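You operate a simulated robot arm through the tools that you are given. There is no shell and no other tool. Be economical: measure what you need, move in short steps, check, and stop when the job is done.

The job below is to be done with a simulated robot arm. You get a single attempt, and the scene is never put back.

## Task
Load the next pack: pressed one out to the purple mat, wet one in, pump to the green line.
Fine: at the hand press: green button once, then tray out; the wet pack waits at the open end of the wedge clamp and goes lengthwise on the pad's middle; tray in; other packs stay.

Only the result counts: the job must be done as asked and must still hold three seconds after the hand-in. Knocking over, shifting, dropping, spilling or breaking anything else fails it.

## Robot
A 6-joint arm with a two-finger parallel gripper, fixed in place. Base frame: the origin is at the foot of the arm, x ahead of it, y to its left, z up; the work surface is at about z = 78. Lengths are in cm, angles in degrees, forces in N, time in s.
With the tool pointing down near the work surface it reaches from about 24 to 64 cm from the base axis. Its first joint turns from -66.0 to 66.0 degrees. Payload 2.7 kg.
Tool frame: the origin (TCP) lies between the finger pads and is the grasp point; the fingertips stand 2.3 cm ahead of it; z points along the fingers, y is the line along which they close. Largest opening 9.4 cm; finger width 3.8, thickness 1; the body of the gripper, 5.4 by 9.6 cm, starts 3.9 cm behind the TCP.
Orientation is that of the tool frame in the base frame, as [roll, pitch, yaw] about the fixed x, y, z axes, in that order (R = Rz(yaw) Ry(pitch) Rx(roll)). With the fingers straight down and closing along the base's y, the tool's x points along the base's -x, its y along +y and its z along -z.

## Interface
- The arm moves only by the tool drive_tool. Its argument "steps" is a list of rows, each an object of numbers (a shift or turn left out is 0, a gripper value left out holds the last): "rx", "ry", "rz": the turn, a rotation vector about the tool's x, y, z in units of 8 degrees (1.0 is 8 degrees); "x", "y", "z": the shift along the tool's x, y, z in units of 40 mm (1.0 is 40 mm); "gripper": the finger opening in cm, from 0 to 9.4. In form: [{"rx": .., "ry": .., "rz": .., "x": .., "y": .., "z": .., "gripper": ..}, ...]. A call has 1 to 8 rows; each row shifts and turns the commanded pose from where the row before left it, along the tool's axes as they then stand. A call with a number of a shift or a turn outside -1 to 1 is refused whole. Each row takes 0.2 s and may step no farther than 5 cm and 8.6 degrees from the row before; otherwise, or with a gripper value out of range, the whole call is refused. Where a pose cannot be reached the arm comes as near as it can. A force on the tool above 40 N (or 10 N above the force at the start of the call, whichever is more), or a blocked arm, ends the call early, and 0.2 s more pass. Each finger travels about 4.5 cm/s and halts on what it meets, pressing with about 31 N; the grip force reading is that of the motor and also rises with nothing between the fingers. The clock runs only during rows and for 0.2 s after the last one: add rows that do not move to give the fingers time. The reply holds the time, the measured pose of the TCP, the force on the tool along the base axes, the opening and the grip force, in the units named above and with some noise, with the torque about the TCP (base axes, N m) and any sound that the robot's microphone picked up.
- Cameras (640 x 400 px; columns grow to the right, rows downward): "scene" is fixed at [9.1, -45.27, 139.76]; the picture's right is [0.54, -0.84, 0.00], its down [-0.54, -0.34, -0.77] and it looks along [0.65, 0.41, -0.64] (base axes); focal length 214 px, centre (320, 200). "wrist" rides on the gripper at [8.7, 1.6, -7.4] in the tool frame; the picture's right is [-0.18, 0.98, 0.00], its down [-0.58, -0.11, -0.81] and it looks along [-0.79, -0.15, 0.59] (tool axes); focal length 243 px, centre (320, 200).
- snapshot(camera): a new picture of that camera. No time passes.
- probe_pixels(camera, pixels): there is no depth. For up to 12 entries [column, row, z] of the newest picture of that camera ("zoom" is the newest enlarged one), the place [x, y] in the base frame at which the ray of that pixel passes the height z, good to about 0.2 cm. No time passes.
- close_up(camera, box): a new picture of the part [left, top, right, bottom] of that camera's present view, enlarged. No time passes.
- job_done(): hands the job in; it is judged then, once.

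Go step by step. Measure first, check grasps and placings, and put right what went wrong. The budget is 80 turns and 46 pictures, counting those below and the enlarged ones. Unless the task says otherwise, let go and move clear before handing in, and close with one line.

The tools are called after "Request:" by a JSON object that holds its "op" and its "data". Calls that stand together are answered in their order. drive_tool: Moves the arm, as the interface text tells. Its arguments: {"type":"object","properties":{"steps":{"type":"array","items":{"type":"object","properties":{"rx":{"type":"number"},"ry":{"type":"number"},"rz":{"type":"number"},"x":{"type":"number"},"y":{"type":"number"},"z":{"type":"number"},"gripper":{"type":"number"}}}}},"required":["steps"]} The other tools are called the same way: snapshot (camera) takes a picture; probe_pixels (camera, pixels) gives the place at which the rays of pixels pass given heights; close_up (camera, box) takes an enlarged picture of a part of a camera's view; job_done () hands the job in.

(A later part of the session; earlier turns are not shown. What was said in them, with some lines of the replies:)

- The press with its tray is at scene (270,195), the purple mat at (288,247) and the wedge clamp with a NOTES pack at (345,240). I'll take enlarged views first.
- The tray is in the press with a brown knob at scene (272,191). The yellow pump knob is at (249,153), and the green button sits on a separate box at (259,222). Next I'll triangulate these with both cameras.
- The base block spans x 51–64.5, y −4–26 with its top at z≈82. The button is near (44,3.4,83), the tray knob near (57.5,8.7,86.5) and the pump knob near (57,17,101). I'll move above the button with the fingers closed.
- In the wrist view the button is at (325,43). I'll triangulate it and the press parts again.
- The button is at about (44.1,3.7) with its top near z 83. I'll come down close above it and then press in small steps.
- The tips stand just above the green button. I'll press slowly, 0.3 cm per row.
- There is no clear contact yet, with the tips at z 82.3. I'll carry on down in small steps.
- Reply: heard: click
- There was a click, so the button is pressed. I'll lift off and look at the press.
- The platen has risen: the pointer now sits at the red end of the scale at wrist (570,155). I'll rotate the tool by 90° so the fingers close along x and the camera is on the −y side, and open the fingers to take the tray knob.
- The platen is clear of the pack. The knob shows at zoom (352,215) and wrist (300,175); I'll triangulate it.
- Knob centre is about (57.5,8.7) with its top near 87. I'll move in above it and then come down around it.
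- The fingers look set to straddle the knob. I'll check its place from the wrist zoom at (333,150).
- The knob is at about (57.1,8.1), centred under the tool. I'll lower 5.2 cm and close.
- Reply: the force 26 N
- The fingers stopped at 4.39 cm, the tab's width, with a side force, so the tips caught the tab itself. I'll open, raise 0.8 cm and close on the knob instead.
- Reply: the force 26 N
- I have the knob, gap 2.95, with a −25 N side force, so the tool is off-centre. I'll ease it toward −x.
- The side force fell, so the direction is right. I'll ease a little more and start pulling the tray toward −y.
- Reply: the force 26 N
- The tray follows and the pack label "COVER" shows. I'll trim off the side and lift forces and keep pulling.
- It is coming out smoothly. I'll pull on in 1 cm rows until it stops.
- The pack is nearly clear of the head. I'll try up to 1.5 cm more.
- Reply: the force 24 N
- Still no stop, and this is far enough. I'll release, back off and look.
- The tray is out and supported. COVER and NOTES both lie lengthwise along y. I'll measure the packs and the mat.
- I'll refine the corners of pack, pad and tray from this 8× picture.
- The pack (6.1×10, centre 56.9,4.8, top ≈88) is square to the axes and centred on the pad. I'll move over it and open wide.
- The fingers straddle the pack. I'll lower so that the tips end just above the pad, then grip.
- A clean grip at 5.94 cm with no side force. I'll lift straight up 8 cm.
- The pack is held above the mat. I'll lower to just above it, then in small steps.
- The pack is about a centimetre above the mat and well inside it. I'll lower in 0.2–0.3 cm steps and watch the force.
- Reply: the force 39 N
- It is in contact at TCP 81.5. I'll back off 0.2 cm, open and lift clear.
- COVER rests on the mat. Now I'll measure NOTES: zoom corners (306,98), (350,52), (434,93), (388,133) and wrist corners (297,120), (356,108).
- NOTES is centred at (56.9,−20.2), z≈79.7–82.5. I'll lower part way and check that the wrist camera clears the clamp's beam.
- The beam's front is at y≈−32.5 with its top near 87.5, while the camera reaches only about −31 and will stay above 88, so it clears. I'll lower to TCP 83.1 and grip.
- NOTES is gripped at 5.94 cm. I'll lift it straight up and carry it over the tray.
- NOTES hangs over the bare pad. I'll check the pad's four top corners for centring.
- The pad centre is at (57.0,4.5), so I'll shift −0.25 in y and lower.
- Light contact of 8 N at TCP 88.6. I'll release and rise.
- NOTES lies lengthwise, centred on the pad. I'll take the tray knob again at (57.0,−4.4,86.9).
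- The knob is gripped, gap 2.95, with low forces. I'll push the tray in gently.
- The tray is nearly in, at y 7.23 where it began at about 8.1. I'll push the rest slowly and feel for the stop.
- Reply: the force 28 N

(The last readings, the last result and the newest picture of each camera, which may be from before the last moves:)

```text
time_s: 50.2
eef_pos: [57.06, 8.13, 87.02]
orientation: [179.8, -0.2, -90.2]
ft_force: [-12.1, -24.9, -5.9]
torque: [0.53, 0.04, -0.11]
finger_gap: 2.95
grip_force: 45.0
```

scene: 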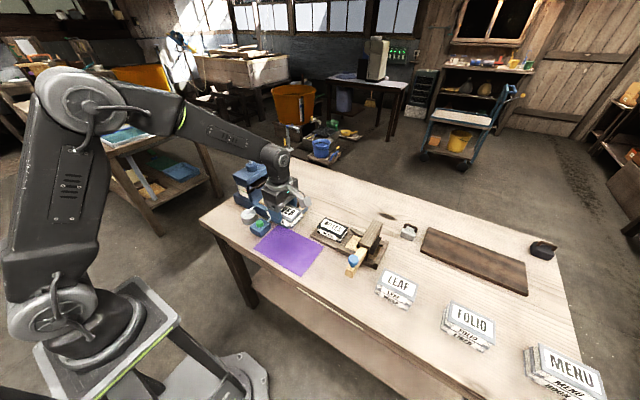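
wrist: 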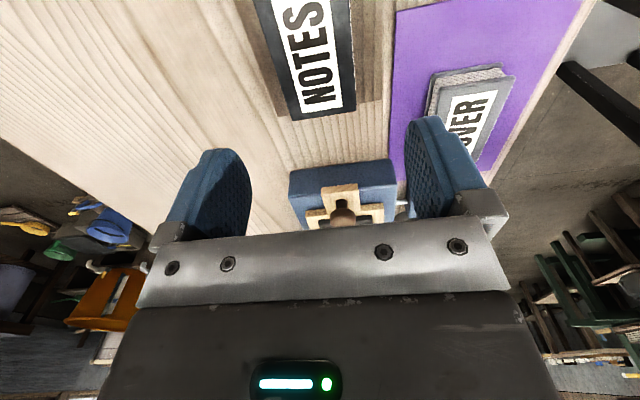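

The stop is felt at −25 N with the tray at its starting place. I'll release, rise well up and close the fingers for pumping.

Request:
{"op": "drive_tool", "data": {"steps": [{"gripper": 5}, {}, {}, {"z": -0.5}, {"z": -1}, {"x": 0.4, "z": -1}, {"z": -1, "gripper": 0}, {"z": -1}]}}

Request:
{"op": "drive_tool", "data": {"steps": [{"z": -0.6}, {"x": -0.9}, {}]}}

Request:
{"op": "close_up", "data": {"camera": "scene", "box": [212, 135, 308, 195]}}

Request:
{"op": "snapshot", "data": {"camera": "wrist"}}

```text
time_s: 52.0
eef_pos: [57.16, 6.78, 105.04]
orientation: [-180.0, 0.1, -90.0]
ft_force: [-0.8, -0.3, 0.3]
torque: [-0.02, -0.03, -0.01]
finger_gap: 0.02
grip_force: 2.3
```

```text
time_s: 52.8
eef_pos: [57.04, 10.44, 107.37]
orientation: [-179.9, 0.0, -89.9]
ft_force: [0.3, 0.7, -0.1]
torque: [0.0, 0.03, -0.04]
finger_gap: 0.0
grip_force: 31.0
```

```text
6.67 times, centred on (260, 165) of scene
```

zoom: 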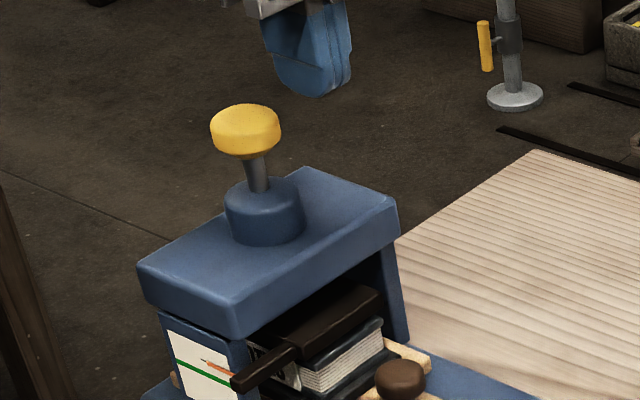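

```text
9 pictures are left
```

wrist: 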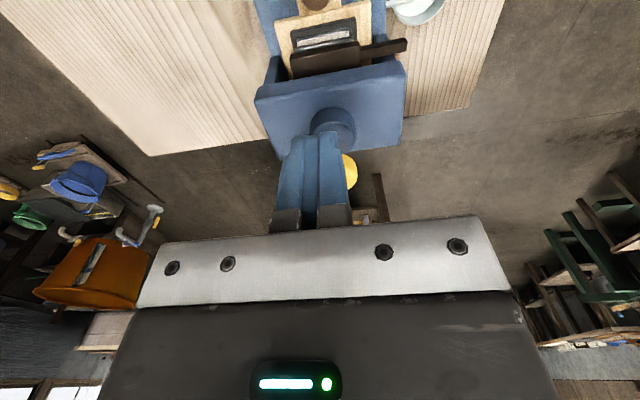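

The needle (zoom (215,365), orange) lies above the green line now; at the start it lay on it. I'll probe the yellow pump knob at zoom (246,120).

Request:
{"op": "probe_pixels", "data": {"camera": "zoom", "pixels": [[246, 122, 100], [246, 122, 101], [246, 122, 102], [264, 200, 96], [264, 200, 95], [137, 265, 95], [233, 305, 95], [398, 200, 95], [305, 168, 95]]}}

Request:
{"op": "probe_pixels", "data": {"camera": "wrist", "pixels": [[333, 118, 96], [333, 118, 95], [353, 170, 101], [353, 170, 100]]}}

```text
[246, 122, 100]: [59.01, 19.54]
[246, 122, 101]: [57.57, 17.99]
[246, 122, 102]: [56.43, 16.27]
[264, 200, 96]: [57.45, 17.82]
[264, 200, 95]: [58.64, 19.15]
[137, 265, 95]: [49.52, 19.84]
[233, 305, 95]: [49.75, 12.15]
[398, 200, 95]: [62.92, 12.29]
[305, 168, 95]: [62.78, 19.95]
```

```text
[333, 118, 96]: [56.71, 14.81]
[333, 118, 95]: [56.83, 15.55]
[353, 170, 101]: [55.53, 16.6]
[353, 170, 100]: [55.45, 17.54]
```

The pump knob centre is about (57.0,17.2) with its top near 101.5. I'll move above it and feel down.

Request:
{"op": "drive_tool", "data": {"steps": [{"x": -0.85}, {"x": -0.84}, {"z": 0.6}, {"z": 0.1}, {"z": 0.1}, {"z": 0.1}, {}]}}

Request:
{"op": "close_up", "data": {"camera": "scene", "box": [212, 135, 308, 195]}}

```text
time_s: 54.4
eef_pos: [57.1, 17.23, 103.8]
orientation: [-180.0, 0.0, -90.0]
ft_force: [-0.8, 0.4, 1.7]
torque: [0.04, -0.01, 0.02]
finger_gap: 0.01
grip_force: 31.1
```

```text
6.67 times, centred on (260, 165) of scene
```

zoom: 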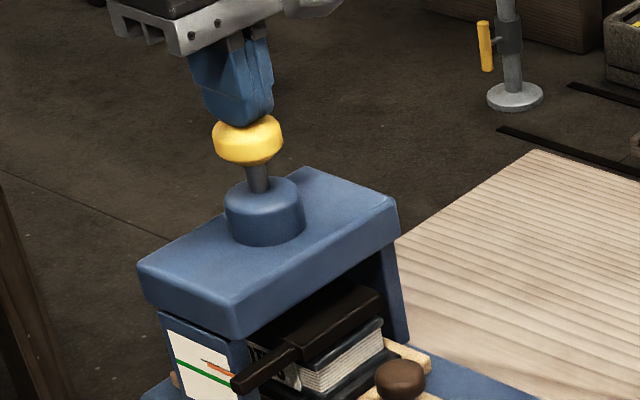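

The tips are centred on the knob and have begun to depress it with 1.7 N. I'll press on down and watch the force and sounds.

Request:
{"op": "drive_tool", "data": {"steps": [{"z": 0.1}, {"z": 0.1}, {"z": 0.05}, {}]}}

```text
time_s: 55.4
eef_pos: [57.1, 17.2, 102.73]
orientation: [-179.9, -0.1, -90.0]
ft_force: [1.9, 0.6, 3.6]
torque: [-0.01, -0.01, -0.01]
finger_gap: 0.0
grip_force: 31.5
```

Request:
{"op": "drive_tool", "data": {"steps": [{"z": 0.08}, {"z": 0.08}, {"z": 0.08}, {}]}}

Request:
{"op": "close_up", "data": {"camera": "scene", "box": [220, 145, 316, 205]}}

```text
time_s: 56.4
eef_pos: [57.01, 17.16, 101.97]
orientation: [-179.9, -0.1, -90.0]
ft_force: [-3.0, -0.8, 14.1]
torque: [-0.08, 0.08, -0.08]
finger_gap: 0.01
grip_force: 31.5
```

```text
6.67 times, centred on (268, 175) of scene
```

zoom: 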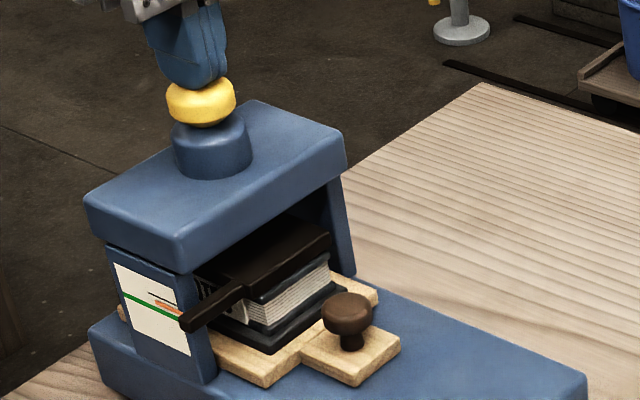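

The platen came down with the stroke and force rose to 14 N at the bottom. I'll lift off to let the knob return, then read the gauge closely.

Request:
{"op": "drive_tool", "data": {"steps": [{"z": -0.3}, {"z": -0.4}, {"z": -0.1}, {}]}}

Request:
{"op": "close_up", "data": {"camera": "scene", "box": [228, 172, 268, 197]}}

```text
time_s: 57.4
eef_pos: [57.11, 17.1, 105.1]
orientation: [180.0, -0.1, -90.0]
ft_force: [0.7, -0.8, 0.2]
torque: [-0.01, -0.01, 0.01]
finger_gap: 0.02
grip_force: 31.0
```

```text
16.00 times, centred on (248, 184) of scene
```

zoom: 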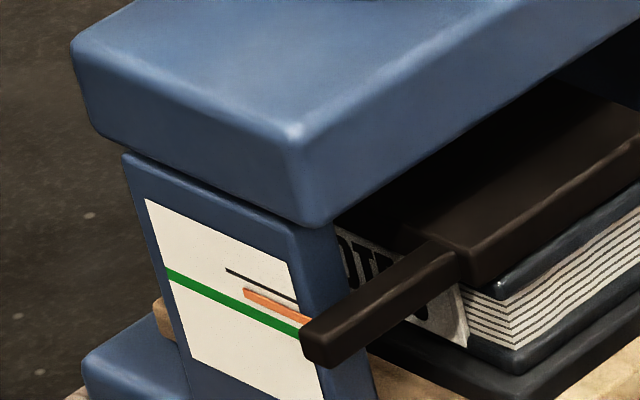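

One stroke moved the orange pointer from the black mark (278) to 292, with green at about 309 on column 250. I'll repeat the same stroke once.

Request:
{"op": "drive_tool", "data": {"steps": [{"z": 0.3}, {"z": 0.1}, {"z": 0.1}, {"z": 0.1}, {"z": 0.08}, {"z": 0.08}, {"z": 0.03}, {}]}}

Request:
{"op": "drive_tool", "data": {"steps": [{"z": -0.3}, {"z": -0.4}, {"z": -0.1}, {}]}}

Request:
{"op": "close_up", "data": {"camera": "scene", "box": [228, 172, 268, 197]}}

```text
time_s: 59.2
eef_pos: [57.09, 17.09, 101.96]
orientation: [-179.8, 0.0, -90.1]
ft_force: [-1.5, -0.8, 13.3]
torque: [-0.1, 0.04, -0.02]
finger_gap: 0.0
grip_force: 31.4
```

```text
time_s: 60.2
eef_pos: [57.05, 17.05, 105.1]
orientation: [180.0, 0.0, -90.0]
ft_force: [1.2, 1.4, 0.1]
torque: [0.01, 0.01, -0.04]
finger_gap: 0.02
grip_force: 30.2
```

```text
16.00 times, centred on (248, 184) of scene
```

zoom: 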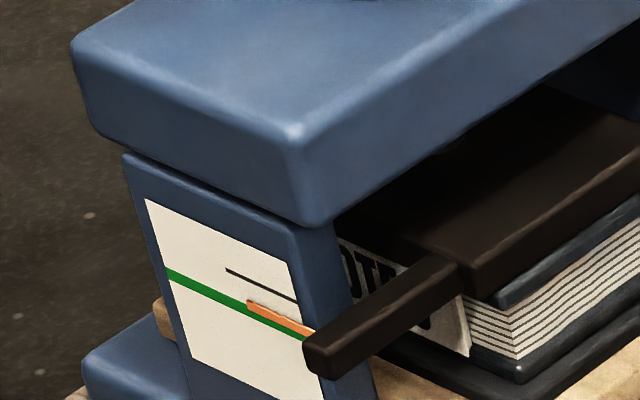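

The pointer now overlaps the upper half of the green line, a few pixels short. I'll give a partial stroke of about 0.8 cm.

Request:
{"op": "drive_tool", "data": {"steps": [{"z": 0.25}, {"z": 0.1}, {"z": 0.1}, {}]}}

Request:
{"op": "drive_tool", "data": {"steps": [{"z": -0.3}, {"z": -0.15}, {}]}}

Request:
{"op": "close_up", "data": {"camera": "scene", "box": [228, 172, 268, 197]}}

```text
time_s: 61.2
eef_pos: [56.87, 17.12, 103.26]
orientation: [-179.8, 0.0, -90.0]
ft_force: [-1.3, 0.9, 2.0]
torque: [0.0, 0.0, 0.02]
finger_gap: 0.0
grip_force: 31.0
```

```text
time_s: 62.0
eef_pos: [57.12, 17.1, 105.2]
orientation: [-180.0, 0.0, -90.0]
ft_force: [-0.4, -0.1, 0.1]
torque: [-0.01, -0.03, 0.01]
finger_gap: 0.0
grip_force: 31.1
```

```text
16.00 times, centred on (248, 184) of scene
```

zoom: 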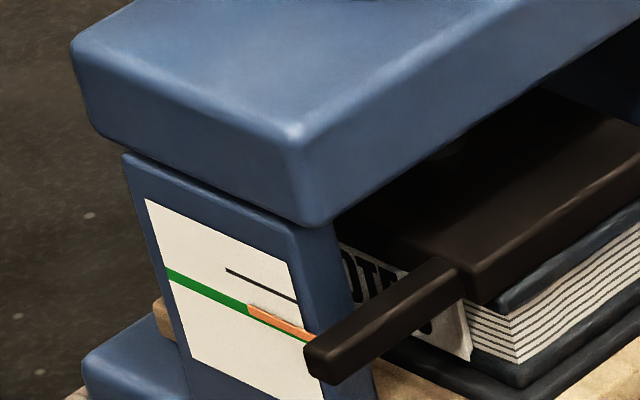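

The pointer is now nearly on the green, about 1–2 px high. I'll add a small 0.35 cm stroke.

Request:
{"op": "drive_tool", "data": {"steps": [{"z": 0.25}, {"z": 0.06}, {"z": 0.055}, {}]}}

Request:
{"op": "drive_tool", "data": {"steps": [{"z": -0.4}, {"z": -0.4}, {"z": -0.3}, {"x": 1}, {"x": 1}, {"x": 1}, {"x": 1}, {}]}}

Request:
{"op": "close_up", "data": {"camera": "scene", "box": [228, 175, 252, 190]}}

```text
time_s: 63.0
eef_pos: [56.99, 17.11, 103.63]
orientation: [-179.9, 0.0, -90.1]
ft_force: [-0.5, 0.0, 1.9]
torque: [-0.02, -0.04, 0.01]
finger_gap: 0.0
grip_force: 30.3
```

```text
time_s: 64.8
eef_pos: [57.11, 1.19, 108.08]
orientation: [-179.9, 0.0, -90.0]
ft_force: [0.2, -0.5, 0.2]
torque: [-0.03, 0.03, -0.01]
finger_gap: 0.01
grip_force: 31.3
```

```text
16.00 times, centred on (240, 182) of scene
```

zoom: 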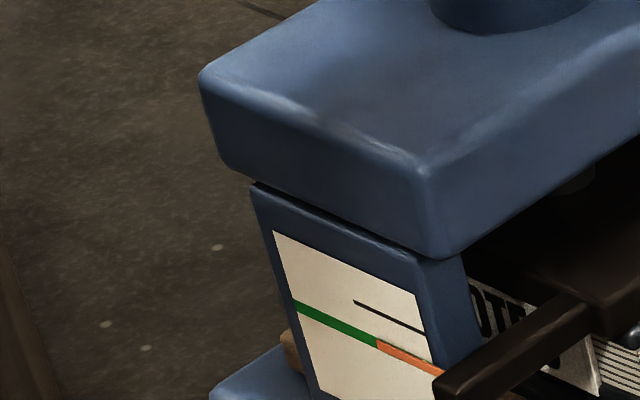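

The orange pointer now continues the green line exactly at (375,345). The arm is clear, so I'll take one last check of the whole bench.

Request:
{"op": "close_up", "data": {"camera": "scene", "box": [220, 140, 420, 280]}}

```text
2.86 times, centred on (320, 210) of scene
```

zoom: 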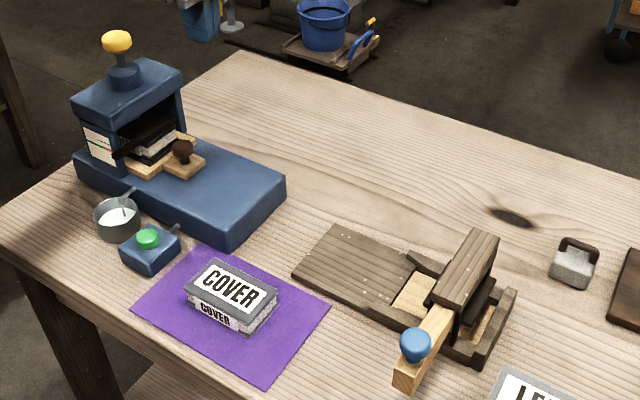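

COVER rests on the mat, NOTES is in the press with the tray in, and the other items in view stand where they were. Handing in.

Request:
{"op": "job_done", "data": {}}

```text
The job is handed in.
```

The job is handed in: the pressed COVER pack is on the purple mat, the wet NOTES pack is centred lengthwise on the pad with the tray in, and the press is pumped to the green line.
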